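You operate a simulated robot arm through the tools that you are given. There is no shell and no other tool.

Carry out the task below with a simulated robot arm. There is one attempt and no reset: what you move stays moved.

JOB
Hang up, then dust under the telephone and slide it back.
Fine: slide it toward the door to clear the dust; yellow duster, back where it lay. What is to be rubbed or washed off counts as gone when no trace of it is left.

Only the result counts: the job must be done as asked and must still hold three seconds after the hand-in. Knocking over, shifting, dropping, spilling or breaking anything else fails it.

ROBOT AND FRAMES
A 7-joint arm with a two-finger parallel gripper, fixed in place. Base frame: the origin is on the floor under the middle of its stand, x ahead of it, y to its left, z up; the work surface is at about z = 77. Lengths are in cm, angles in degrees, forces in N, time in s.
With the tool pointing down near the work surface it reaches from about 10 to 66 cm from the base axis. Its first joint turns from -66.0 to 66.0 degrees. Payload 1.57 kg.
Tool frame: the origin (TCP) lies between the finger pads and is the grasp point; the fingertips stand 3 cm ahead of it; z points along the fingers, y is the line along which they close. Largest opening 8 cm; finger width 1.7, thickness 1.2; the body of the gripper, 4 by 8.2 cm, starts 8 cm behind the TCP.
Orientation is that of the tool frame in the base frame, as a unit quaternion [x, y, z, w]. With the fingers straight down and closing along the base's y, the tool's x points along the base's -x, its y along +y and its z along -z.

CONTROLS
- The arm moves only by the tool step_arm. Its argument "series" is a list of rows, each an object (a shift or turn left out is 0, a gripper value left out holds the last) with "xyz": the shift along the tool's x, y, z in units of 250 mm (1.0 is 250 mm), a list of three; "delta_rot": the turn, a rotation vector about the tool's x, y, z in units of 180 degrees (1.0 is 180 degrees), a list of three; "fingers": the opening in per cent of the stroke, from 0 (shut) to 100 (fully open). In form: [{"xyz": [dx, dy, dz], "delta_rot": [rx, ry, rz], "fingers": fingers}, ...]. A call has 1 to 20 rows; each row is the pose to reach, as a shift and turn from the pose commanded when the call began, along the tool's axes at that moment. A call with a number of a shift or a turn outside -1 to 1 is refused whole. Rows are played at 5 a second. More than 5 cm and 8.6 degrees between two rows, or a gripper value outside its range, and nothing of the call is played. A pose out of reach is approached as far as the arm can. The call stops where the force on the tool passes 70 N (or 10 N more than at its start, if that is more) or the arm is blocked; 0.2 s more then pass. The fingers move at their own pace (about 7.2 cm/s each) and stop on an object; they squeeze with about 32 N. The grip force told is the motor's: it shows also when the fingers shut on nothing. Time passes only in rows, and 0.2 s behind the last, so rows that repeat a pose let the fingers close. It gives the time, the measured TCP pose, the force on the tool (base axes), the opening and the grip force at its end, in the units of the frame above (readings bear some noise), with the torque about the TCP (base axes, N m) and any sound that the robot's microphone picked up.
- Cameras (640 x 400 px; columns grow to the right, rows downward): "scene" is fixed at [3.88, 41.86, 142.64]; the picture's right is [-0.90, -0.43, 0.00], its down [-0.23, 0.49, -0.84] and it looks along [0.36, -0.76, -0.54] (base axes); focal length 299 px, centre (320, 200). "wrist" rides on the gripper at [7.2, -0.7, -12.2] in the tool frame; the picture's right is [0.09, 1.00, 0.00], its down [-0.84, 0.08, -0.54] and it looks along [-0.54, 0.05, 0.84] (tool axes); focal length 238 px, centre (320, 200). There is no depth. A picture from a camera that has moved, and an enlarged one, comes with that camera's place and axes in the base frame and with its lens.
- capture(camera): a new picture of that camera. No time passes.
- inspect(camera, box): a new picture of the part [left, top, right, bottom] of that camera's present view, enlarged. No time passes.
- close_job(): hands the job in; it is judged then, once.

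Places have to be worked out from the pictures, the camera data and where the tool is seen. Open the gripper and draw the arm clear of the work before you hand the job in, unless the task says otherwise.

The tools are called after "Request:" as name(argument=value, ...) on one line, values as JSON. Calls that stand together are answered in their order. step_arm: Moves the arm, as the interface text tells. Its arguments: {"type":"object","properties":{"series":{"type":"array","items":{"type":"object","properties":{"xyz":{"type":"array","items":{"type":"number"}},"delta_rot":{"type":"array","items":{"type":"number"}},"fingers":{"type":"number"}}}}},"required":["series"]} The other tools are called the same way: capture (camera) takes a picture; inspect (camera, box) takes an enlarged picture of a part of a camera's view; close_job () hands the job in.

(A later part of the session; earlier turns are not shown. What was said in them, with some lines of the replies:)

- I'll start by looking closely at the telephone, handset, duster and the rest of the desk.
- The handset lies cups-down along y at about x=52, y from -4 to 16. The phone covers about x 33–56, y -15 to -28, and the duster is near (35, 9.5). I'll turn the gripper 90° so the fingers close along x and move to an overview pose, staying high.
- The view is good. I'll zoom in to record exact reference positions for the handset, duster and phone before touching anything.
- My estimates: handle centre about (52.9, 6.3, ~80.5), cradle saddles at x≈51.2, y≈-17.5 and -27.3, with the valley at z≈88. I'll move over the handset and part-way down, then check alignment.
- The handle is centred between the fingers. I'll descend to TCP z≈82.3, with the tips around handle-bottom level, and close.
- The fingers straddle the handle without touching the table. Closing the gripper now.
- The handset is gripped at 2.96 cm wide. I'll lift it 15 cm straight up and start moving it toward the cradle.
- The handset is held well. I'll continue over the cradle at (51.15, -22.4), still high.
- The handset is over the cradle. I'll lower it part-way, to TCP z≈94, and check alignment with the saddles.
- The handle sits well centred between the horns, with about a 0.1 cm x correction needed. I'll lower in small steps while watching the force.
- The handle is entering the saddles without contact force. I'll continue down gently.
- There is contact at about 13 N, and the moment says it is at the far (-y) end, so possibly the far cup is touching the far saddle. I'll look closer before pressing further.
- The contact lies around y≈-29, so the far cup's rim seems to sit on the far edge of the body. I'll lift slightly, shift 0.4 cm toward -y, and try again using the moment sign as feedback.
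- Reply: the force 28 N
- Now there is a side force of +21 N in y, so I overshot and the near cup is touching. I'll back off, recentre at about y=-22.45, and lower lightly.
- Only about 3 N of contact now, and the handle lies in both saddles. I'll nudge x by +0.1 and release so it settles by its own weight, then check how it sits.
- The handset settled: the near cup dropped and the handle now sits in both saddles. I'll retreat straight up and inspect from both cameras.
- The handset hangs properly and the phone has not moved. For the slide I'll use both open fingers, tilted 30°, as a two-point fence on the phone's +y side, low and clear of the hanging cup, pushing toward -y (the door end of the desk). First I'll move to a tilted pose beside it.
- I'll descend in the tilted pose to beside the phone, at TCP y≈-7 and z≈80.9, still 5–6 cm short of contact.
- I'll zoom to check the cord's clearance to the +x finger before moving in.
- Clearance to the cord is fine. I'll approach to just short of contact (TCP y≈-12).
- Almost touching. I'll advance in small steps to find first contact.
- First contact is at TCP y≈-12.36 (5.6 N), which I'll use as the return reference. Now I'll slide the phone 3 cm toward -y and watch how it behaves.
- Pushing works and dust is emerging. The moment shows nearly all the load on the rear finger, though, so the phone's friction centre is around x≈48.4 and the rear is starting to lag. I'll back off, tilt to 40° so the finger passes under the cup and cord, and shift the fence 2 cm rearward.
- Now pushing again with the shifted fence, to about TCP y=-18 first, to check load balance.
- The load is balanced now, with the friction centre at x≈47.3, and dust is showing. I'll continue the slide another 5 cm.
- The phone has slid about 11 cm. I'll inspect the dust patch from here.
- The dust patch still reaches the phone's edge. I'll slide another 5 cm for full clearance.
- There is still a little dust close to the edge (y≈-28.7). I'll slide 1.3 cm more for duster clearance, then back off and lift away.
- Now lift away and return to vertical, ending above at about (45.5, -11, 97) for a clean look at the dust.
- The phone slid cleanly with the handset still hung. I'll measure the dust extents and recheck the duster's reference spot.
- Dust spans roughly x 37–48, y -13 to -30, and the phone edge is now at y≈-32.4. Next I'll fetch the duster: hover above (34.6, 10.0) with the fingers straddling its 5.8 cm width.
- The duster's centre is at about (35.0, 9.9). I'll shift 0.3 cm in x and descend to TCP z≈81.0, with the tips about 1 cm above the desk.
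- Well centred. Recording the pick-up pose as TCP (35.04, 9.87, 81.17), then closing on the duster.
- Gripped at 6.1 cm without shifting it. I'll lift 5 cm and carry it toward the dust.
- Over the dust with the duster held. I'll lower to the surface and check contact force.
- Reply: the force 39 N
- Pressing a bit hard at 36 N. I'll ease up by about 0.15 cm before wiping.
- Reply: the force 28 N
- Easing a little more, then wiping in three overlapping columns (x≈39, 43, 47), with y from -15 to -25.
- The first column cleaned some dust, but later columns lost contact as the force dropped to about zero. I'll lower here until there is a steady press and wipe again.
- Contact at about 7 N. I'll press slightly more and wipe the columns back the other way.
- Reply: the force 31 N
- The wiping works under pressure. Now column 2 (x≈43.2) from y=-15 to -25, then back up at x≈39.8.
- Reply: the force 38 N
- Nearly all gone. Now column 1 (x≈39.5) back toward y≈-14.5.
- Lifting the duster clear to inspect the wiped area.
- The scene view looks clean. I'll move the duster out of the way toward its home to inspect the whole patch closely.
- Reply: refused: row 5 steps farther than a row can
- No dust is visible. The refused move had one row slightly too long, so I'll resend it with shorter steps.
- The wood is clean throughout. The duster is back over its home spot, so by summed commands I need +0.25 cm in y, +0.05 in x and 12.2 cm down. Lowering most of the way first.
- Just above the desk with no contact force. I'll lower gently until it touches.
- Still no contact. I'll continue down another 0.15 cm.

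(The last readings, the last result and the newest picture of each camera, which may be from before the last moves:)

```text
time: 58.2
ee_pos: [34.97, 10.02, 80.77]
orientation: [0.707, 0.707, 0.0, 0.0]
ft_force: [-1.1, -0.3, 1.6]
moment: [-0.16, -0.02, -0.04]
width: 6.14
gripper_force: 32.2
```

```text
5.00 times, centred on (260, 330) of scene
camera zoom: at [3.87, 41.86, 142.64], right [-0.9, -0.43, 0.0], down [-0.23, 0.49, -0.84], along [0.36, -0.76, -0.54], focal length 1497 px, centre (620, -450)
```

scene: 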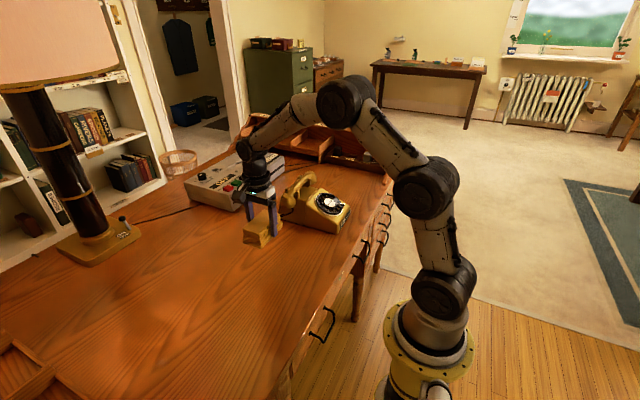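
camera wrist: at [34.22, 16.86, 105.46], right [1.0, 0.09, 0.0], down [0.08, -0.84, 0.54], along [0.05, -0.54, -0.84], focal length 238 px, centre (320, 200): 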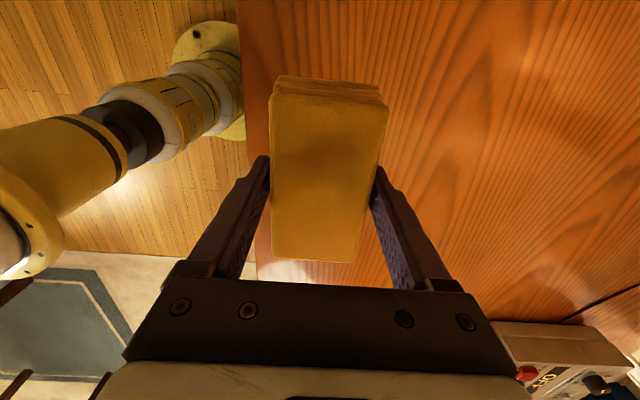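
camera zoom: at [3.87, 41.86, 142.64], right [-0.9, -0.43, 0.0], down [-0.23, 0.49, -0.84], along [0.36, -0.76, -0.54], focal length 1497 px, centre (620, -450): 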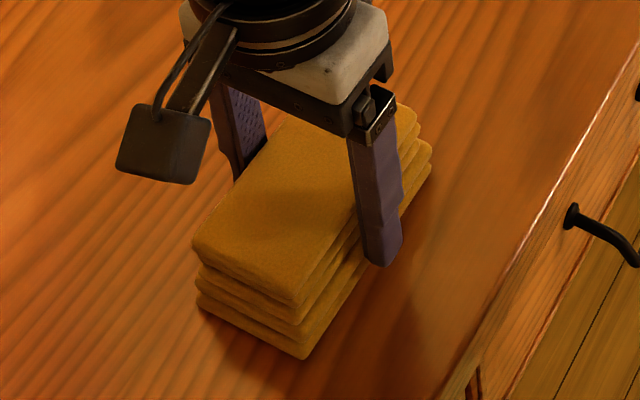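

Light contact, and the duster's corners match the original picture to within a pixel or two. Releasing and retreating upward.

Request:
step_arm(series=[{"xyz": [0, 0, 0], "fingers": 60}, {"xyz": [0, 0, 0], "fingers": 100}, {"xyz": [0, 0, 0]}, {"xyz": [0, 0, -0.1]}, {"xyz": [0, 0, -0.25]}, {"xyz": [0, 0, -0.42]}, {"xyz": [0, 0, -0.6]}, {"xyz": [0, 0, -0.6]}])

Request:
inspect(camera="scene", box=[220, 290, 300, 370])

Request:
capture(camera="wrist")

```text
time: 60.0
ee_pos: [35.05, 10.02, 95.7]
orientation: [0.707, 0.707, 0.0, 0.001]
ft_force: [0.3, 1.1, -0.2]
moment: [0.0, -0.05, -0.05]
width: 8.0
gripper_force: 0.1
```

```text
5.00 times, centred on (260, 330) of scene
camera zoom: at [3.88, 41.86, 142.64], right [-0.9, -0.43, 0.0], down [-0.23, 0.49, -0.84], along [0.36, -0.76, -0.54], focal length 1497 px, centre (620, -450)
```

zoom: 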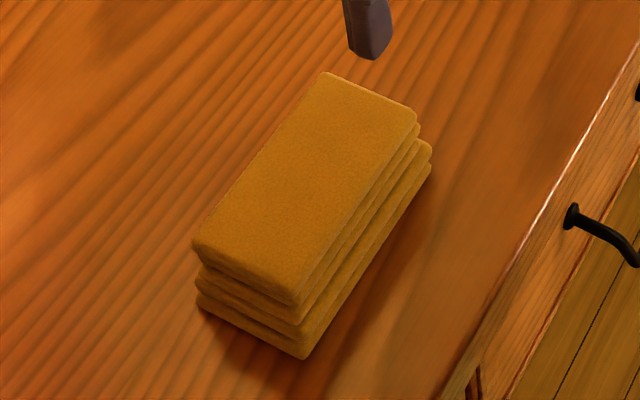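

```text
taken
camera wrist: at [34.34, 17.21, 107.93], right [1.0, 0.09, 0.0], down [0.08, -0.84, 0.54], along [0.05, -0.54, -0.84], focal length 238 px, centre (320, 200)
```

wrist: 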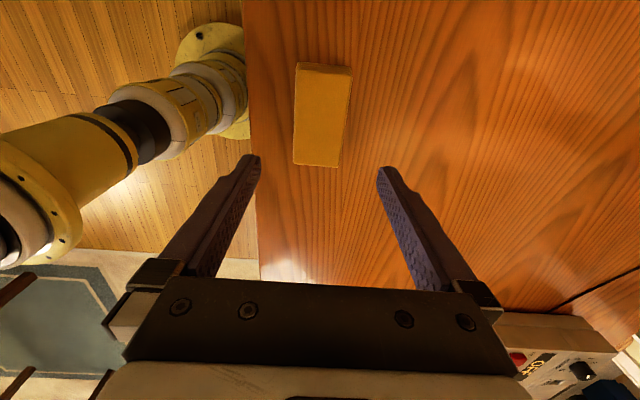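

The duster is back exactly in place. Now the return slide: I'll raise and move over toward the phone to measure its pose before going to its far (-y) side.

Request:
step_arm(series=[{"xyz": [-0.08, 0.05, -0.1]}, {"xyz": [-0.2, 0.12, -0.2]}, {"xyz": [-0.36, 0.19, -0.28]}, {"xyz": [-0.53, 0.25, -0.32]}, {"xyz": [-0.7, 0.3, -0.32]}, {"xyz": [-0.87, 0.31, -0.32]}, {"xyz": [-1.0, 0.31, -0.32]}, {"xyz": [-1.0, 0.31, -0.32]}])

Request:
capture(camera="wrist")

Request:
inspect(camera="scene", box=[240, 150, 400, 250])

```text
time: 61.8
ee_pos: [42.67, -15.21, 103.92]
orientation: [0.707, 0.707, 0.001, 0.0]
ft_force: [0.0, -0.6, 0.1]
moment: [0.02, 0.02, 0.0]
width: 8.0
gripper_force: 0.1
```

```text
taken
camera wrist: at [42.03, -7.9, 116.04], right [1.0, 0.09, 0.0], down [0.08, -0.84, 0.54], along [0.05, -0.54, -0.84], focal length 238 px, centre (320, 200)
```

wrist: 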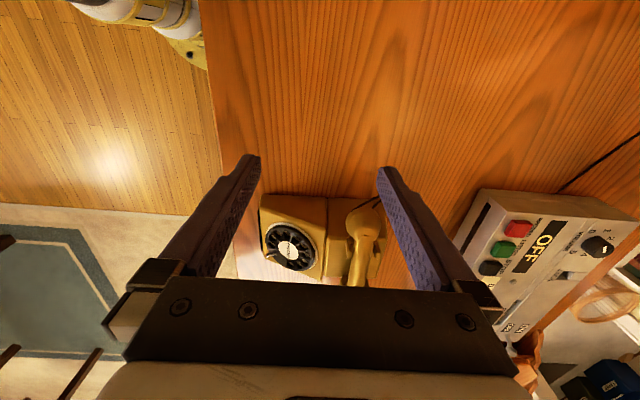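

```text
4.00 times, centred on (320, 200) of scene
camera zoom: at [3.88, 41.86, 142.64], right [-0.9, -0.43, 0.0], down [-0.23, 0.49, -0.84], along [0.36, -0.76, -0.54], focal length 1198 px, centre (320, 200)
```

zoom: 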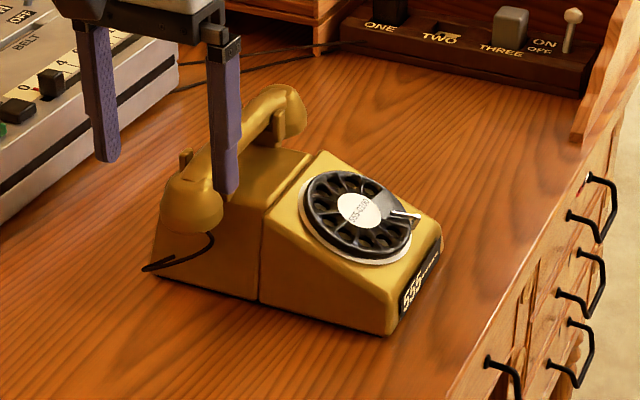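

Phone x is unchanged and it is displaced about 17.4 cm in -y. I'll double-check the wiped area from this overhead view too.

Request:
inspect(camera="wrist", box=[220, 60, 400, 200])

Request:
inspect(camera="wrist", box=[240, 170, 400, 290])

```text
2.86 times, centred on (310, 130) of wrist
camera zoom: at [42.03, -7.9, 116.04], right [1.0, 0.09, 0.0], down [0.08, -0.84, 0.54], along [0.05, -0.54, -0.84], focal length 681 px, centre (349, 400)
```

zoom: 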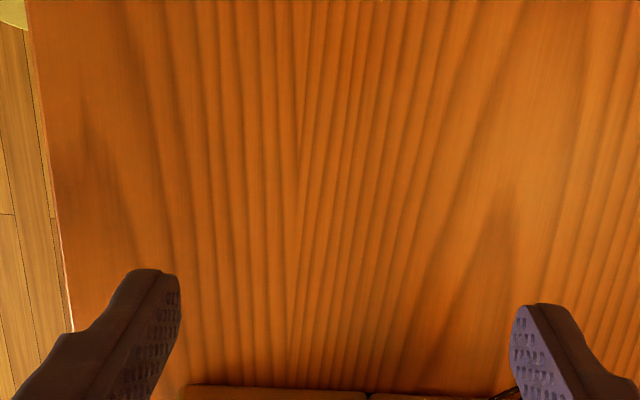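

```text
3.33 times, centred on (320, 230) of wrist
camera zoom: at [42.03, -7.9, 116.04], right [1.0, 0.09, 0.0], down [0.08, -0.84, 0.54], along [0.05, -0.54, -0.84], focal length 794 px, centre (320, 100)
```

zoom: 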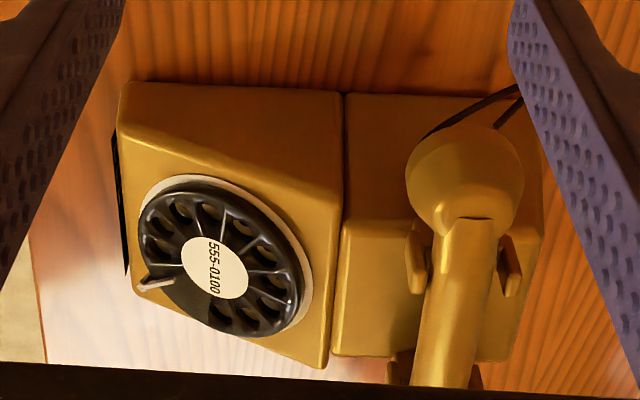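

The desk is spotless there. Moving over the phone, with the tips well above the handset, toward its far side.

Request:
step_arm(series=[{"xyz": [-0.16, 0, 0]}, {"xyz": [-0.33, 0, 0]}, {"xyz": [-0.5, 0, 0]}, {"xyz": [-0.67, 0, 0]}, {"xyz": [-0.84, 0, 0]}, {"xyz": [-1.0, 0, 0]}, {"xyz": [-1.0, 0, 0]}])

Request:
capture(camera="wrist")

Request:
capture(camera="scene")

```text
time: 63.4
ee_pos: [42.77, -40.05, 103.98]
orientation: [0.707, 0.707, 0.0, 0.0]
ft_force: [0.4, -0.2, -0.5]
moment: [0.01, 0.0, 0.0]
width: 8.0
gripper_force: 0.1
```

```text
taken
camera wrist: at [42.05, -32.82, 116.02], right [1.0, 0.09, 0.0], down [0.08, -0.84, 0.54], along [0.05, -0.54, -0.84], focal length 238 px, centre (320, 200)
```

wrist: 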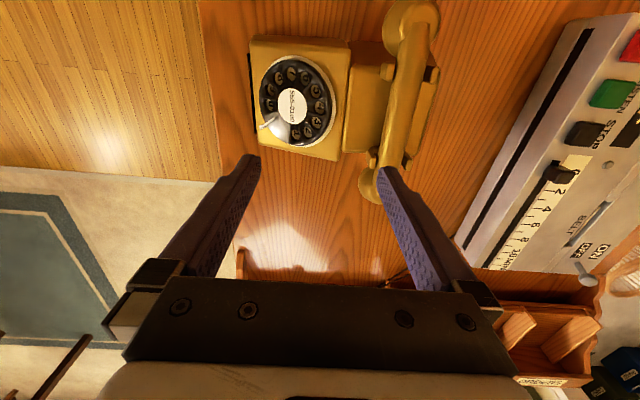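

```text
taken
```

scene: 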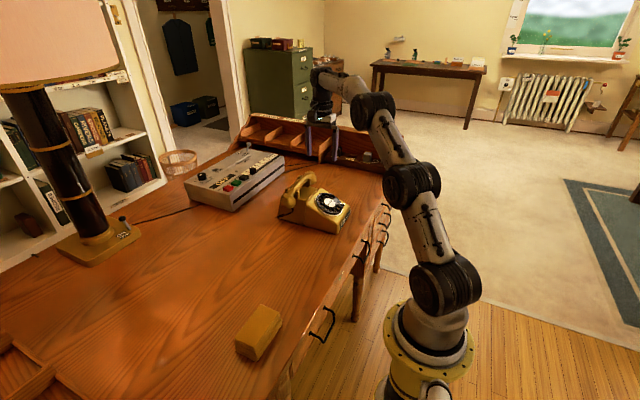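

Good overhead view. I'll zoom in to measure the far cup and far side of the phone.

Request:
inspect(camera="wrist", box=[230, 0, 460, 220])

```text
1.82 times, centred on (345, 110) of wrist
camera zoom: at [42.05, -32.82, 116.02], right [1.0, 0.09, 0.0], down [0.08, -0.84, 0.54], along [0.05, -0.54, -0.84], focal length 433 px, centre (274, 364)
```

zoom: 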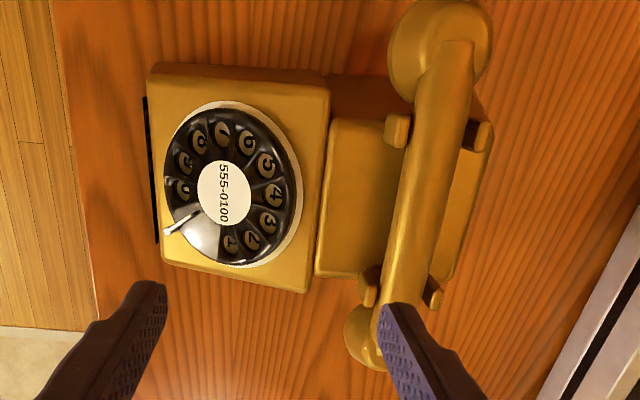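

I'll go to TCP (42.5, -50.2), just beyond the far side with the rear finger just short of the far cup in x, and descend part-way.

Request:
step_arm(series=[{"xyz": [-0.14, -0.004, 0]}, {"xyz": [-0.28, -0.008, 0]}, {"xyz": [-0.406, -0.011, 0]}, {"xyz": [-0.406, -0.011, 0.15]}, {"xyz": [-0.406, -0.011, 0.3]}, {"xyz": [-0.406, -0.011, 0.42]}, {"xyz": [-0.406, -0.011, 0.42]}])

Request:
capture(camera="wrist")

Request:
inspect(camera="scene", box=[270, 130, 390, 240])

```text
time: 65.0
ee_pos: [41.84, -49.62, 93.77]
orientation: [0.707, 0.707, -0.001, 0.0]
ft_force: [0.3, 0.6, 0.9]
moment: [0.03, 0.03, 0.03]
width: 8.02
gripper_force: 0.1
out of reach, approached as far as the arm can: row 2, 3, 4, 5, 6, 7
```

```text
taken
camera wrist: at [41.21, -42.32, 105.83], right [1.0, 0.09, 0.0], down [0.08, -0.84, 0.54], along [0.05, -0.54, -0.84], focal length 238 px, centre (320, 200)
```

wrist: 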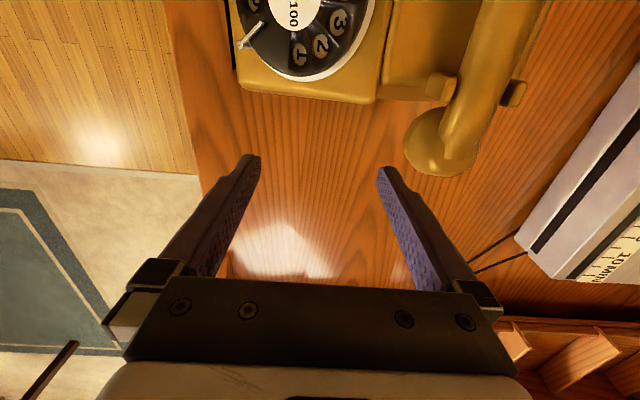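

```text
3.64 times, centred on (330, 185) of scene
camera zoom: at [3.88, 41.86, 142.64], right [-0.9, -0.43, 0.0], down [-0.23, 0.49, -0.84], along [0.36, -0.76, -0.54], focal length 1089 px, centre (284, 254)
```

zoom: 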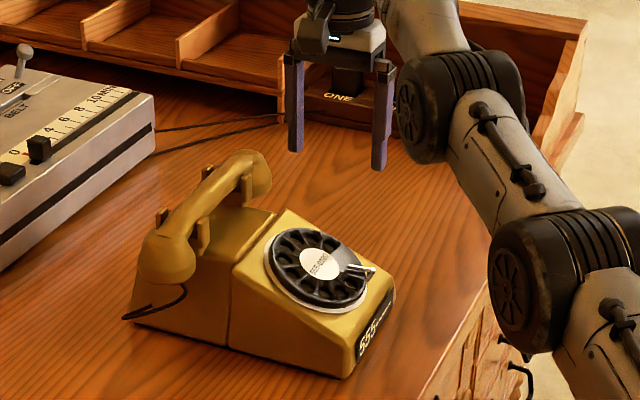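

The reach limit is about 65 cm, so it stopped at (41.84, -49.62), which is still outside the phone's far side (≈-47.0). I'll come in slightly to a reachable pose and read it back before descending.

Request:
step_arm(series=[{"xyz": [0.036, -0.004, 0]}, {"xyz": [0.036, -0.004, 0.04]}, {"xyz": [0.036, -0.004, 0.04]}])

```text
time: 65.8
ee_pos: [41.8, -48.59, 92.63]
orientation: [0.707, 0.707, 0.0, 0.0]
ft_force: [0.0, -0.5, 0.1]
moment: [0.01, -0.02, -0.01]
width: 8.0
gripper_force: 0.0
```

Commands re-base on the clamped pose, which is good to know. I'll shift to about (42.4, -48.8) and descend to z≈80.9.

Request:
step_arm(series=[{"xyz": [-0.006, 0.026, 0.05]}, {"xyz": [-0.006, 0.026, 0.2]}, {"xyz": [-0.006, 0.026, 0.35]}, {"xyz": [-0.006, 0.026, 0.43]}, {"xyz": [-0.006, 0.026, 0.468]}, {"xyz": [-0.006, 0.026, 0.468]}])

Request:
capture(camera="wrist")

Request:
inspect(camera="scene", box=[260, 130, 380, 240])

```text
time: 67.2
ee_pos: [42.5, -48.78, 80.99]
orientation: [0.707, 0.707, 0.0, 0.0]
ft_force: [0.6, -0.4, 0.6]
moment: [-0.04, -0.01, 0.0]
width: 7.99
gripper_force: 0.0
```

```text
taken
camera wrist: at [41.8, -41.58, 93.11], right [1.0, 0.09, 0.0], down [0.08, -0.84, 0.54], along [0.05, -0.54, -0.84], focal length 238 px, centre (320, 200)
```

wrist: 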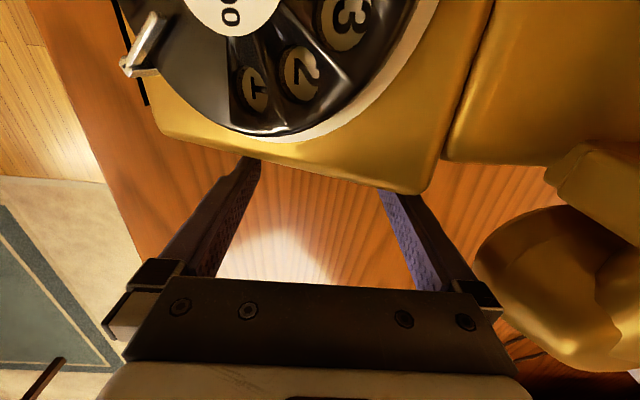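

```text
3.64 times, centred on (320, 185) of scene
camera zoom: at [3.88, 41.86, 142.64], right [-0.9, -0.43, 0.0], down [-0.23, 0.49, -0.84], along [0.36, -0.76, -0.54], focal length 1089 px, centre (320, 254)
```

zoom: 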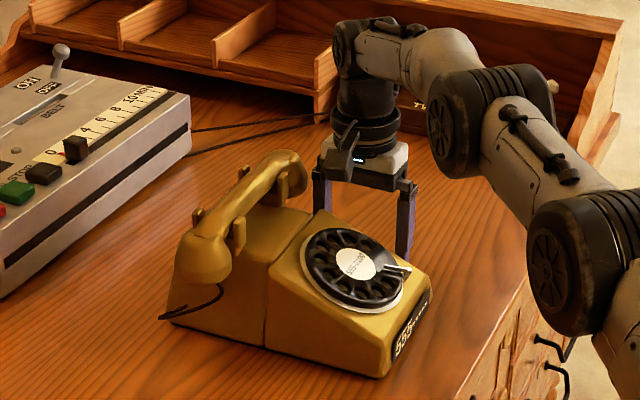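

Both fingers are behind the phone with the far cup clear on the right. I'll push gently +y by 2.5 cm and read the load split.

Request:
step_arm(series=[{"xyz": [0.02, 0, 0]}, {"xyz": [0.04, 0, 0]}, {"xyz": [0.06, 0, 0]}, {"xyz": [0.08, 0, 0]}, {"xyz": [0.1, 0, 0]}, {"xyz": [0.1, 0, 0]}])

Request:
capture(camera="wrist")

Request:
inspect(camera="scene", box=[260, 130, 380, 240])

```text
time: 68.6
ee_pos: [42.54, -46.5, 81.22]
orientation: [0.708, 0.706, -0.001, 0.004]
ft_force: [-4.7, -18.0, 8.7]
moment: [-0.44, -0.28, -0.29]
width: 7.94
gripper_force: 0.0
```

```text
taken
camera wrist: at [41.74, -39.2, 93.33], right [1.0, 0.09, 0.0], down [0.07, -0.83, 0.55], along [0.05, -0.55, -0.84], focal length 238 px, centre (320, 200)
```

wrist: 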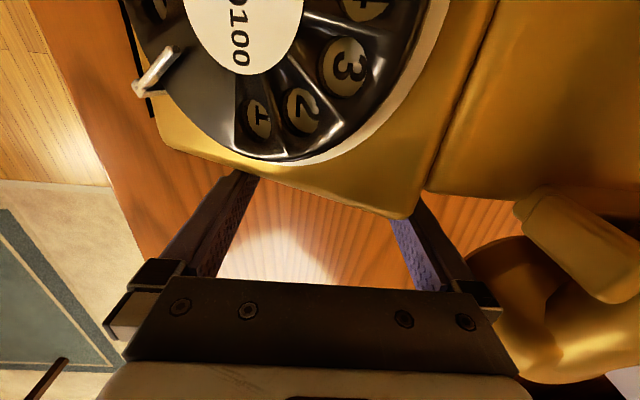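

```text
3.64 times, centred on (320, 185) of scene
camera zoom: at [3.86, 41.83, 142.65], right [-0.9, -0.43, 0.0], down [-0.23, 0.49, -0.84], along [0.36, -0.76, -0.54], focal length 1089 px, centre (320, 254)
```

zoom: 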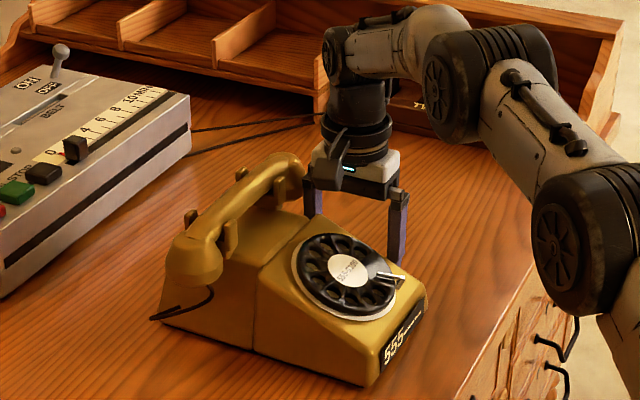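

The phone squared itself against the two fingers, with both loaded (about 70/30). I'll continue pushing +y by 5 cm.

Request:
step_arm(series=[{"xyz": [0.04, 0, 0]}, {"xyz": [0.08, 0, 0]}, {"xyz": [0.12, 0, 0]}, {"xyz": [0.16, 0, 0]}, {"xyz": [0.2, 0, 0]}, {"xyz": [0.2, 0, 0]}])

Request:
capture(camera="wrist")

Request:
inspect(camera="scene", box=[240, 150, 380, 260])

```text
time: 70.0
ee_pos: [42.5, -41.41, 81.17]
orientation: [0.707, 0.707, 0.0, 0.002]
ft_force: [0.1, -14.0, 12.7]
moment: [-0.33, -0.51, -0.63]
width: 8.0
gripper_force: 0.1
```

```text
taken
camera wrist: at [41.81, -34.12, 93.33], right [1.0, 0.09, 0.0], down [0.08, -0.83, 0.55], along [0.05, -0.54, -0.84], focal length 238 px, centre (320, 200)
```

wrist: 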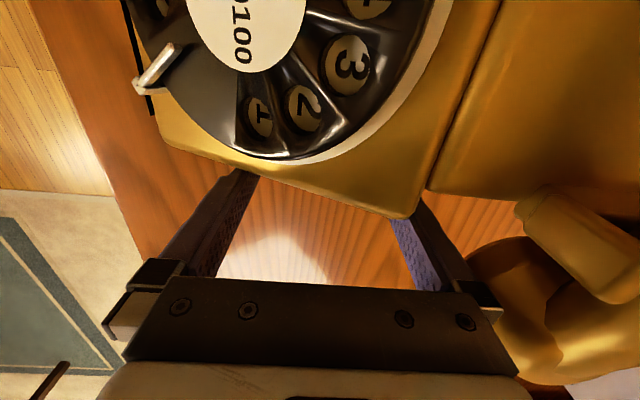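

```text
3.64 times, centred on (310, 205) of scene
camera zoom: at [3.86, 41.84, 142.65], right [-0.9, -0.43, 0.0], down [-0.23, 0.49, -0.84], along [0.36, -0.76, -0.54], focal length 1089 px, centre (356, 182)
```

zoom: 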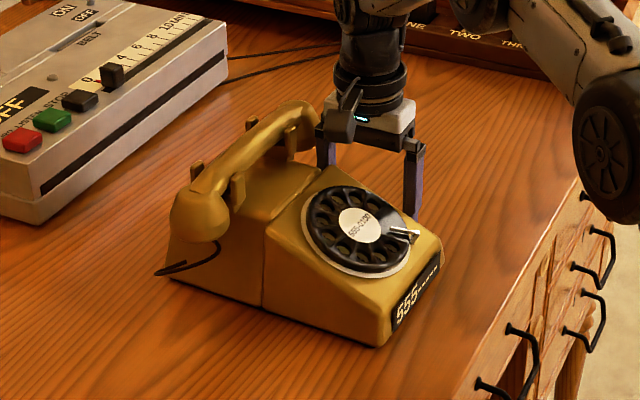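

The phone's edge looks identical relative to the fingers, so no rotation. Another 5 cm.

Request:
step_arm(series=[{"xyz": [0.04, 0, 0]}, {"xyz": [0.08, 0, 0]}, {"xyz": [0.12, 0, 0]}, {"xyz": [0.16, 0, 0]}, {"xyz": [0.2, 0, 0]}, {"xyz": [0.2, 0, 0]}])

Request:
capture(camera="wrist")

Request:
inspect(camera="scene", box=[220, 160, 360, 270])

```text
time: 71.4
ee_pos: [42.51, -36.31, 81.22]
orientation: [0.707, 0.707, 0.0, 0.004]
ft_force: [1.2, -16.8, 12.6]
moment: [-0.37, -0.62, -0.68]
width: 7.98
gripper_force: 0.2
```

```text
taken
camera wrist: at [41.88, -29.16, 93.27], right [1.0, 0.09, 0.01], down [0.07, -0.83, 0.55], along [0.05, -0.54, -0.84], focal length 238 px, centre (320, 200)
```

wrist: 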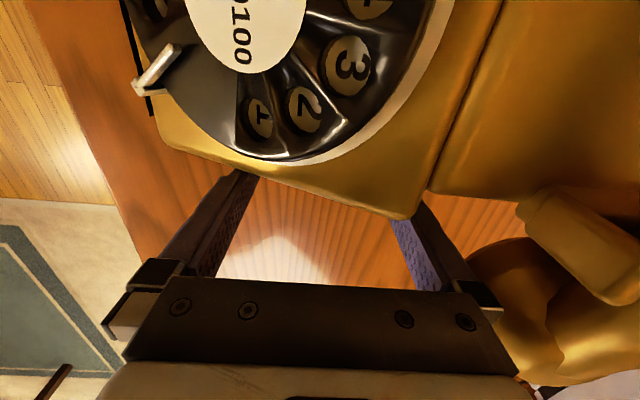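

```text
3.64 times, centred on (290, 215) of scene
camera zoom: at [3.86, 41.84, 142.65], right [-0.9, -0.43, 0.0], down [-0.23, 0.49, -0.84], along [0.36, -0.76, -0.54], focal length 1089 px, centre (429, 146)
```

zoom: 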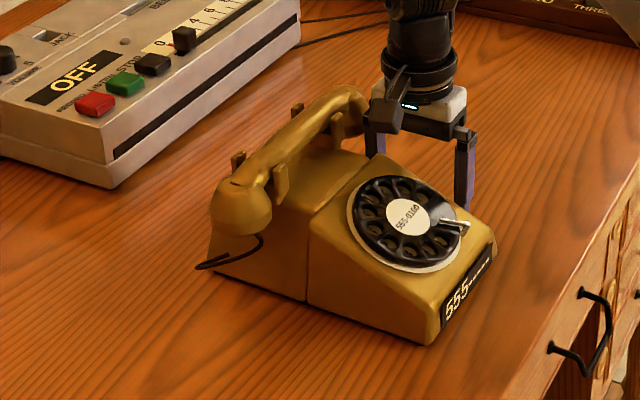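

Still stable. Another 5 cm, which should bring it close to its original place.

Request:
step_arm(series=[{"xyz": [0.04, 0, 0]}, {"xyz": [0.08, 0, 0]}, {"xyz": [0.12, 0, 0]}, {"xyz": [0.16, 0, 0]}, {"xyz": [0.2, 0, 0]}, {"xyz": [0.2, 0, 0]}])

Request:
capture(camera="wrist")

Request:
inspect(camera="scene", box=[210, 170, 350, 290])

```text
time: 72.8
ee_pos: [42.51, -31.49, 81.12]
orientation: [0.707, 0.707, 0.0, 0.004]
ft_force: [1.4, -17.1, 13.9]
moment: [-0.42, -0.48, -0.79]
width: 7.98
gripper_force: 0.2
```

```text
taken
camera wrist: at [41.83, -24.12, 93.25], right [1.0, 0.09, 0.01], down [0.07, -0.83, 0.55], along [0.05, -0.54, -0.84], focal length 238 px, centre (320, 200)
```

wrist: 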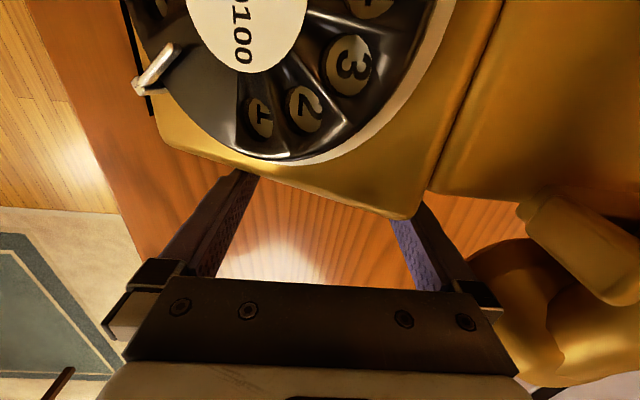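

```text
3.33 times, centred on (280, 230) of scene
camera zoom: at [3.86, 41.83, 142.65], right [-0.9, -0.43, 0.0], down [-0.23, 0.49, -0.84], along [0.36, -0.76, -0.54], focal length 998 px, centre (453, 100)
```

zoom: 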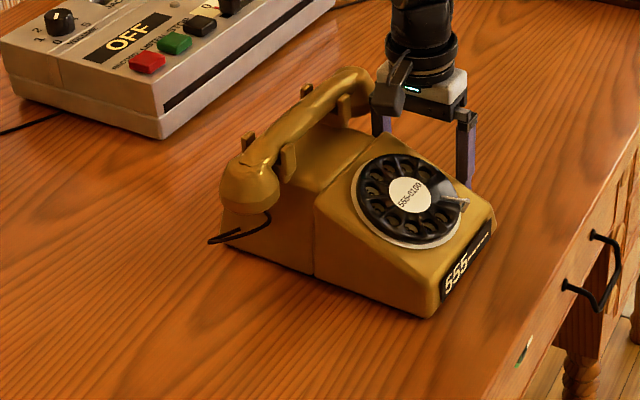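

By picture comparison about 1.2 cm remains. I'll push 1.1 cm more and compare with the original zoomed reference.

Request:
step_arm(series=[{"xyz": [0.02, 0, 0]}, {"xyz": [0.04, 0, 0]}, {"xyz": [0.04, 0, 0]}])

Request:
inspect(camera="scene", box=[230, 180, 350, 280])

Request:
inspect(camera="scene", box=[210, 170, 350, 290])

```text
time: 73.6
ee_pos: [42.4, -30.25, 81.09]
orientation: [0.707, 0.707, 0.001, 0.001]
ft_force: [1.0, -15.4, 12.2]
moment: [-0.33, -0.54, -0.64]
width: 8.01
gripper_force: 0.1
```

```text
4.00 times, centred on (290, 230) of scene
camera zoom: at [3.86, 41.84, 142.65], right [-0.9, -0.43, 0.0], down [-0.23, 0.49, -0.84], along [0.36, -0.76, -0.54], focal length 1198 px, centre (440, 80)
```

zoom: 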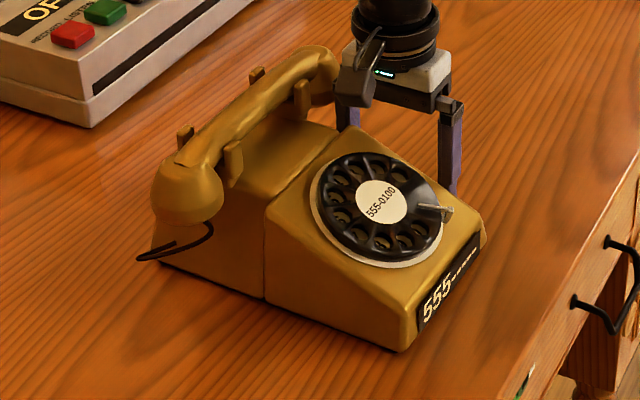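

```text
3.33 times, centred on (280, 230) of scene
camera zoom: at [3.86, 41.84, 142.65], right [-0.9, -0.43, 0.0], down [-0.23, 0.49, -0.84], along [0.36, -0.76, -0.54], focal length 998 px, centre (453, 100)
```

zoom: 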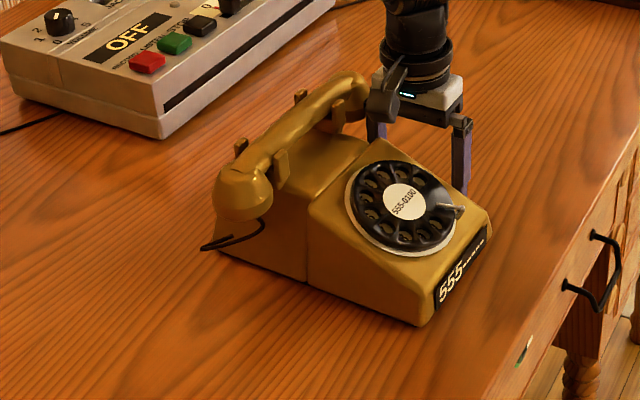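

Comparing with the reference, the phone is about 0.3 cm past in y, about 0.7 cm too far in +x, and slightly rotated. I'll back the fingers off, raise clear, and re-measure unloaded.

Request:
step_arm(series=[{"xyz": [-0.03, 0, 0]}, {"xyz": [-0.08, 0, 0]}, {"xyz": [-0.1, 0, -0.1]}, {"xyz": [-0.1, 0, -0.28]}, {"xyz": [-0.1, 0, -0.46]}, {"xyz": [-0.1, 0, -0.64]}, {"xyz": [-0.1, 0, -0.8]}, {"xyz": [-0.1, 0, -0.8]}])

Request:
inspect(camera="scene", box=[230, 180, 350, 280])

Request:
capture(camera="wrist")

```text
time: 75.4
ee_pos: [42.36, -32.67, 101.13]
orientation: [0.708, 0.707, 0.0, 0.0]
ft_force: [0.3, 0.4, 0.0]
moment: [-0.04, 0.0, -0.01]
width: 7.99
gripper_force: 0.0
```

```text
4.00 times, centred on (290, 230) of scene
camera zoom: at [3.88, 41.86, 142.64], right [-0.9, -0.43, 0.0], down [-0.23, 0.49, -0.84], along [0.36, -0.76, -0.54], focal length 1198 px, centre (440, 80)
```

zoom: 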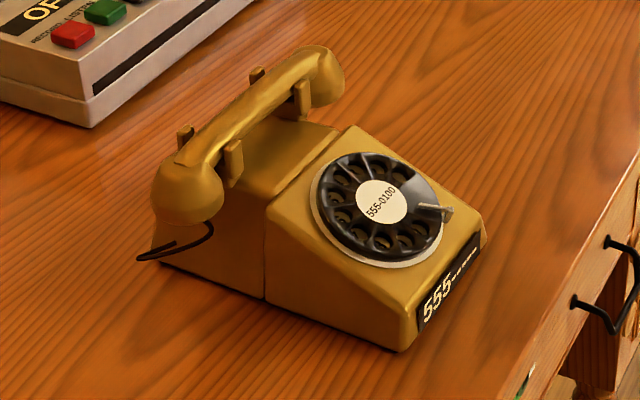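

```text
taken
camera wrist: at [41.81, -25.46, 113.24], right [1.0, 0.09, 0.0], down [0.08, -0.84, 0.54], along [0.05, -0.54, -0.84], focal length 238 px, centre (320, 200)
```

wrist: 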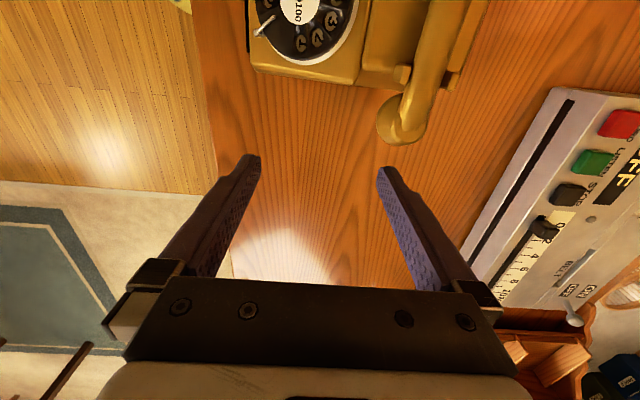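

Unloaded, the phone is off by about +0.6 cm in x and +0.2 cm in y with about 1.5° yaw. I'll first fix x by using the two fingers (spread along y) against its rear face, rotating the gripper back while moving to above (60.2, -22.3).

Request:
step_arm(series=[{"xyz": [0.035, 0.06, -0.02], "delta_rot": [0, 0, -0.0417]}, {"xyz": [0.069, 0.119, -0.04], "delta_rot": [0, 0, -0.0833]}, {"xyz": [0.104, 0.179, -0.06], "delta_rot": [0, 0, -0.125]}, {"xyz": [0.138, 0.238, -0.075], "delta_rot": [0, 0, -0.1667]}, {"xyz": [0.173, 0.298, -0.075], "delta_rot": [0, 0, -0.2083]}, {"xyz": [0.208, 0.357, -0.075], "delta_rot": [0, 0, -0.25]}, {"xyz": [0.242, 0.417, -0.075], "delta_rot": [0, 0, -0.2917]}, {"xyz": [0.277, 0.476, -0.075], "delta_rot": [0, 0, -0.3333]}, {"xyz": [0.311, 0.536, -0.075], "delta_rot": [0, 0, -0.375]}, {"xyz": [0.346, 0.595, -0.075], "delta_rot": [0, 0, -0.4167]}, {"xyz": [0.38, 0.655, -0.075], "delta_rot": [0, 0, -0.4583]}, {"xyz": [0.415, 0.714, -0.075], "delta_rot": [0, 0, -0.5]}, {"xyz": [0.415, 0.714, -0.075], "delta_rot": [0, 0, -0.5]}])

Request:
capture(camera="wrist")

Request:
capture(camera="scene")

```text
time: 78.2
ee_pos: [58.51, -21.66, 102.49]
orientation: [-0.001, 1.0, -0.001, 0.001]
ft_force: [1.2, 0.0, 0.2]
moment: [0.02, -0.01, 0.0]
width: 7.98
gripper_force: 0.1
out of reach, approached as far as the arm can: row 11, 12, 13
```

```text
taken
camera wrist: at [51.3, -22.34, 114.54], right [-0.09, 1.0, 0.0], down [0.84, 0.08, 0.54], along [0.54, 0.05, -0.84], focal length 238 px, centre (320, 200)
```

wrist: 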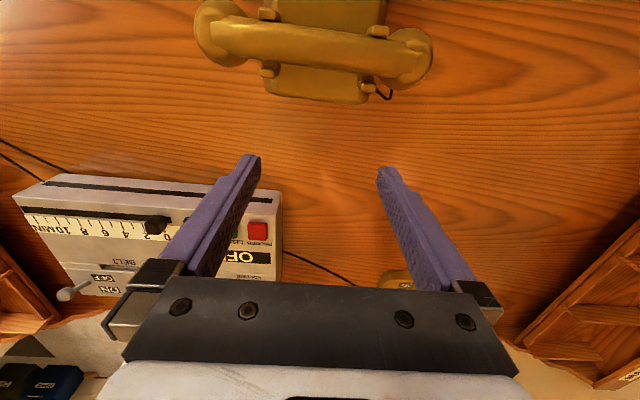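

```text
taken
```

scene: 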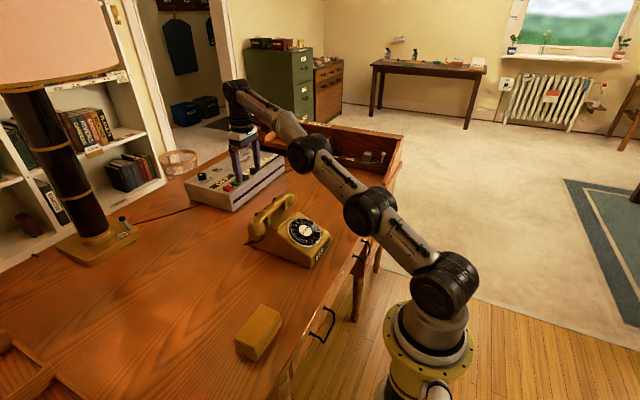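

At this height the reach is shorter and it stopped at x=58.5. Lower down the arm reaches farther, so I'll descend 10 cm here (clear of the handset cups) and then ease out to x≈60.

Request:
step_arm(series=[{"xyz": [0, -0.012, 0.13]}, {"xyz": [0, -0.024, 0.27]}, {"xyz": [0, -0.024, 0.4]}, {"xyz": [-0.03, -0.024, 0.4]}, {"xyz": [-0.06, -0.024, 0.4]}, {"xyz": [-0.06, -0.024, 0.4]}])

Request:
capture(camera="wrist")

Request:
inspect(camera="scene", box=[200, 130, 340, 250])

```text
time: 79.6
ee_pos: [60.09, -22.43, 92.43]
orientation: [0.0, 1.0, 0.0, 0.0]
ft_force: [-0.2, 0.4, 0.6]
moment: [0.01, -0.01, 0.01]
width: 7.98
gripper_force: 0.2
```

```text
taken
camera wrist: at [52.86, -23.07, 104.5], right [-0.09, 1.0, 0.0], down [0.84, 0.08, 0.54], along [0.54, 0.05, -0.84], focal length 238 px, centre (320, 200)
```

wrist: 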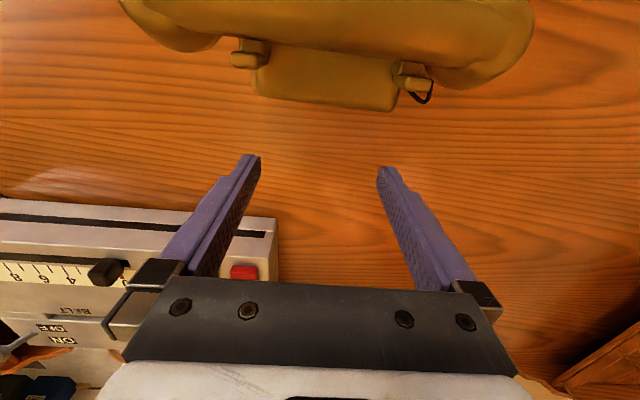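

```text
3.33 times, centred on (270, 190) of scene
camera zoom: at [3.88, 41.86, 142.64], right [-0.9, -0.43, 0.0], down [-0.23, 0.49, -0.84], along [0.36, -0.76, -0.54], focal length 998 px, centre (487, 233)
```

zoom: 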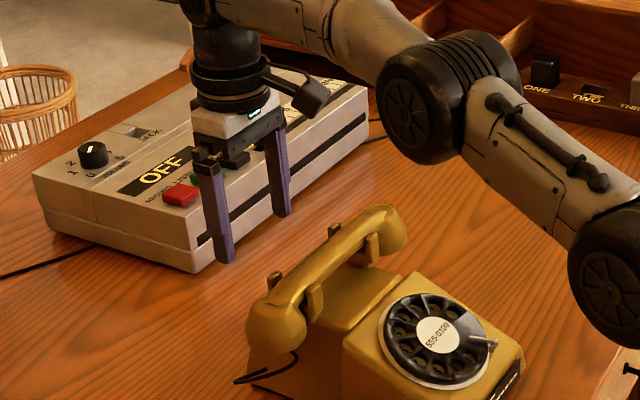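

Rear edge confirms about -1.2° yaw. I'll descend to TCP z≈84.5 behind the phone, with the camera staying above the handset.

Request:
step_arm(series=[{"xyz": [0, 0, 0.12]}, {"xyz": [0, 0, 0.24]}, {"xyz": [0, 0, 0.316]}, {"xyz": [0.05, 0, 0.316]}, {"xyz": [0.068, 0, 0.316]}, {"xyz": [0.068, 0, 0.316]}])

Request:
capture(camera="wrist")

Request:
inspect(camera="scene", box=[200, 150, 340, 270])

```text
time: 81.0
ee_pos: [58.37, -22.36, 84.46]
orientation: [0.0, 1.0, 0.0, 0.0]
ft_force: [0.0, -0.1, -0.9]
moment: [-0.01, -0.01, -0.01]
width: 7.98
gripper_force: 0.1
```

```text
taken
camera wrist: at [51.14, -22.99, 96.6], right [-0.09, 1.0, 0.0], down [0.84, 0.08, 0.54], along [0.54, 0.05, -0.84], focal length 238 px, centre (320, 200)
```

wrist: 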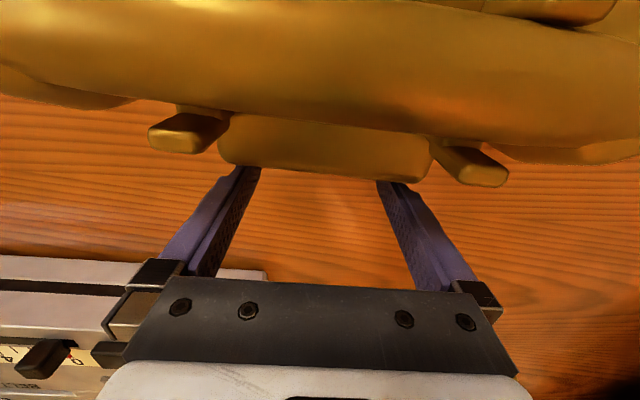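

```text
3.33 times, centred on (270, 210) of scene
camera zoom: at [3.88, 41.86, 142.64], right [-0.9, -0.43, 0.0], down [-0.23, 0.49, -0.84], along [0.36, -0.76, -0.54], focal length 998 px, centre (487, 167)
```

zoom: 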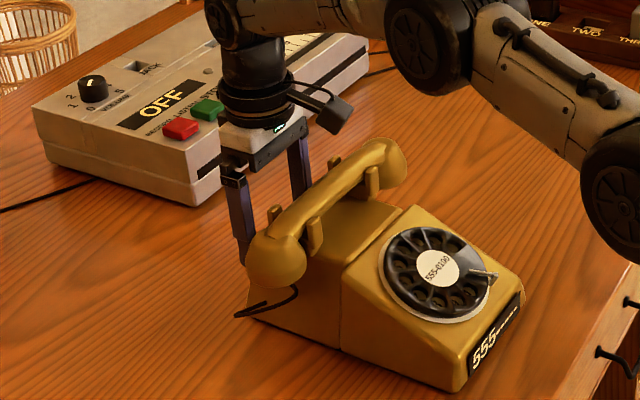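

Fingers are behind the rear face. I'll step toward -x to find contact.

Request:
step_arm(series=[{"xyz": [0.01, 0, 0]}, {"xyz": [0.02, 0, 0]}, {"xyz": [0.02, 0, 0]}])

```text
time: 81.8
ee_pos: [57.93, -22.39, 84.6]
orientation: [0.001, 1.0, -0.001, 0.004]
ft_force: [13.2, 1.5, -0.4]
moment: [0.03, -0.38, -0.58]
width: 8.0
gripper_force: 0.1
```

The near finger is in contact at x=57.93 (13 N). I'll push about 0.65 cm in -x and compare with the reference picture.

Request:
step_arm(series=[{"xyz": [0.01, 0, 0]}, {"xyz": [0.02, 0, 0]}, {"xyz": [0.026, 0, 0]}, {"xyz": [0.026, 0, 0]}])

Request:
inspect(camera="scene", box=[230, 180, 350, 280])

```text
time: 82.8
ee_pos: [57.34, -22.33, 84.61]
orientation: [0.0, 1.0, -0.002, 0.003]
ft_force: [16.6, 3.7, 9.7]
moment: [0.53, -0.44, -0.76]
width: 8.0
gripper_force: 0.1
```

```text
4.00 times, centred on (290, 230) of scene
camera zoom: at [3.9, 41.87, 142.64], right [-0.9, -0.43, 0.0], down [-0.23, 0.49, -0.84], along [0.36, -0.76, -0.54], focal length 1198 px, centre (440, 80)
```

zoom: 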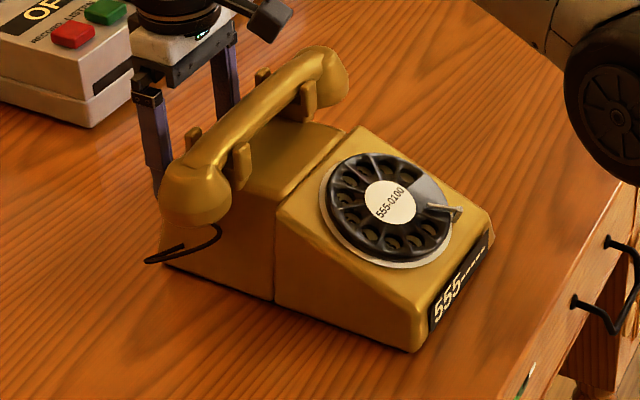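

The phone's features now coincide with the original reference within a pixel: corner (414,352) against (415,352), seam (272,301), label (390,202). I'll back the fingers off and lift clear.

Request:
step_arm(series=[{"xyz": [-0.03, 0, 0]}, {"xyz": [-0.07, 0, 0]}, {"xyz": [-0.08, 0, -0.05]}, {"xyz": [-0.08, 0, -0.2]}, {"xyz": [-0.07, 0, -0.37]}, {"xyz": [-0.03, 0, -0.5]}, {"xyz": [0.08, 0, -0.63]}, {"xyz": [0.22, 0.05, -0.72]}, {"xyz": [0.38, 0.1, -0.8]}, {"xyz": [0.55, 0.15, -0.86]}, {"xyz": [0.72, 0.2, -0.9]}, {"xyz": [0.72, 0.2, -0.9]}])

Request:
inspect(camera="scene", box=[230, 180, 350, 280])

Request:
capture(camera="scene")

Request:
capture(camera="wrist")

```text
time: 85.4
ee_pos: [39.18, -17.4, 107.07]
orientation: [0.0, 1.0, 0.0, 0.0]
ft_force: [0.2, -0.3, 0.0]
moment: [0.02, -0.03, 0.01]
width: 8.0
gripper_force: 0.1
```

```text
4.00 times, centred on (290, 230) of scene
camera zoom: at [3.87, 41.86, 142.64], right [-0.9, -0.43, 0.0], down [-0.23, 0.49, -0.84], along [0.36, -0.76, -0.54], focal length 1198 px, centre (440, 80)
```

zoom: 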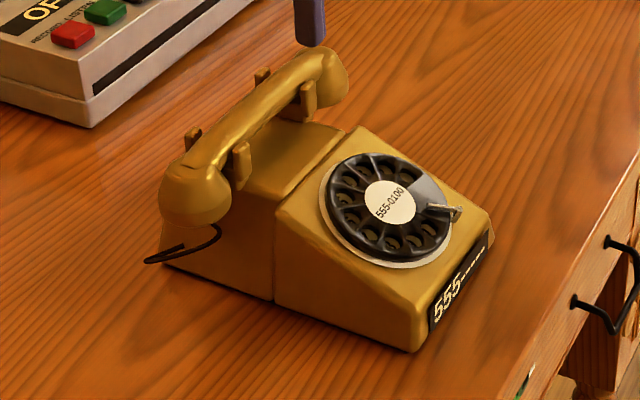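

```text
taken
```

scene: 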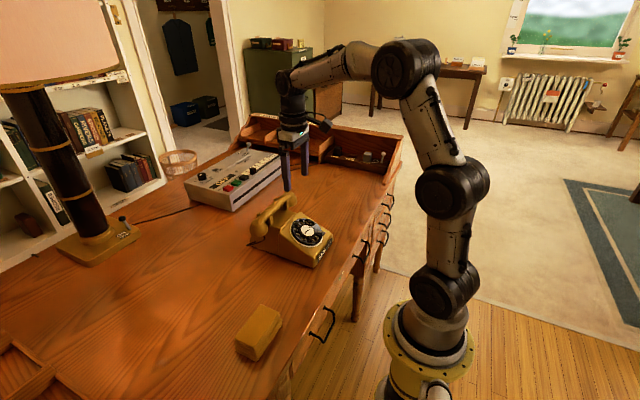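

```text
taken
camera wrist: at [31.97, -17.97, 119.14], right [-0.09, 1.0, 0.0], down [0.84, 0.08, 0.54], along [0.54, 0.05, -0.84], focal length 238 px, centre (320, 200)
```

wrist: 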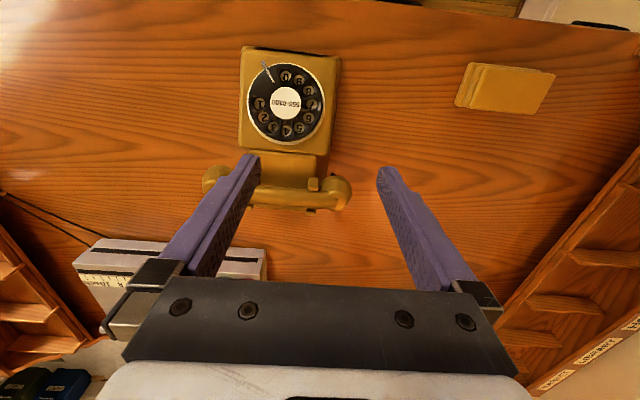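

The phone is back in place, the duster is home and the arm is clear. One last close look at the handset seating and the desk around the phone.

Request:
inspect(camera="scene", box=[240, 185, 300, 235])

Request:
inspect(camera="scene", box=[240, 230, 330, 290])

Request:
inspect(camera="wrist", box=[180, 30, 400, 230])

Request:
inspect(camera="scene", box=[280, 170, 380, 240])

```text
8.00 times, centred on (270, 210) of scene
camera zoom: at [3.87, 41.86, 142.64], right [-0.9, -0.43, 0.0], down [-0.23, 0.49, -0.84], along [0.36, -0.76, -0.54], focal length 2395 px, centre (720, 120)
```

zoom: 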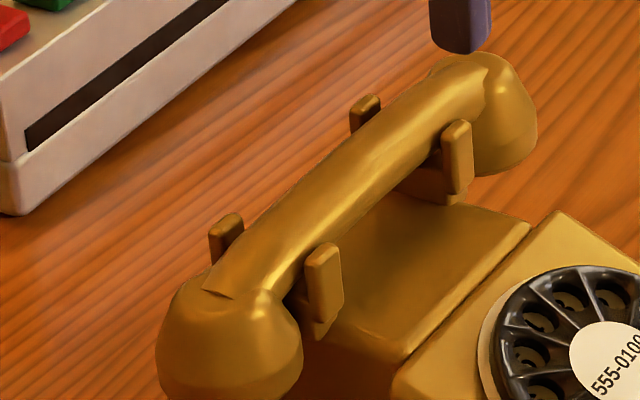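

```text
6.67 times, centred on (285, 260) of scene
camera zoom: at [3.87, 41.86, 142.64], right [-0.9, -0.43, 0.0], down [-0.23, 0.49, -0.84], along [0.36, -0.76, -0.54], focal length 1996 px, centre (553, -200)
```

zoom: 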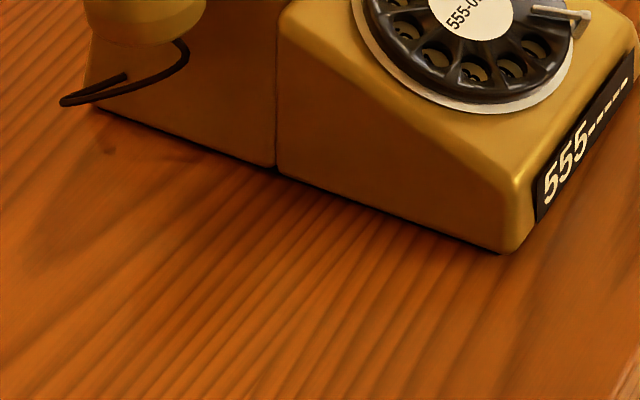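

```text
2.00 times, centred on (290, 130) of wrist
camera zoom: at [31.97, -17.97, 119.14], right [-0.09, 1.0, 0.0], down [0.84, 0.08, 0.54], along [0.54, 0.05, -0.84], focal length 477 px, centre (380, 340)
```

zoom: 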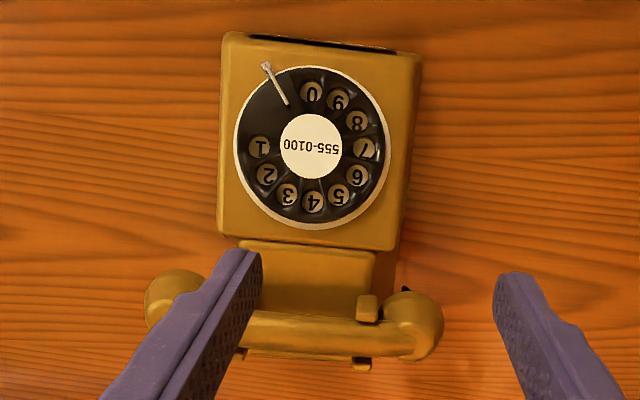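

```text
5.71 times, centred on (330, 205) of scene
camera zoom: at [3.87, 41.86, 142.64], right [-0.9, -0.43, 0.0], down [-0.23, 0.49, -0.84], along [0.36, -0.76, -0.54], focal length 1711 px, centre (263, 171)
```

zoom: 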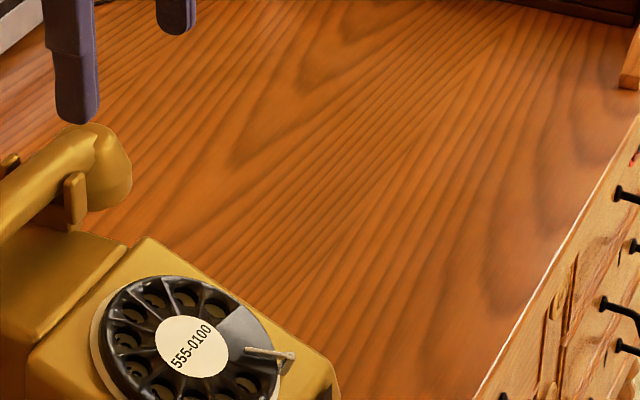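

The handset sits in both saddles and the phone is on its original spot. The desk is clean, the duster is where it lay, and the arm is clear with the gripper open. Handing in.

Request:
close_job()

```text
The job is handed in.
```

The job is done and handed in, but I don't have the verdict.

- **Handset:** It is hung up and rests in both cradle saddles. It stayed there while the phone was moved.
- **Dust:** I slid the phone about 17 cm along the desk toward the door end and wiped the patch with the yellow duster. Close-up views from both cameras showed no trace left before I slid the phone back.
- **Duster:** It is back where it lay. Its corners match the first picture to within a pixel or two.
- **Phone:** It is back in its original place, matching the first picture to within about a pixel. It came back about 0.7 cm too deep and slightly turned, so I nudged it square from behind.

I saw nothing else on the desk disturbed. The gripper is open and the arm is clear of the work.
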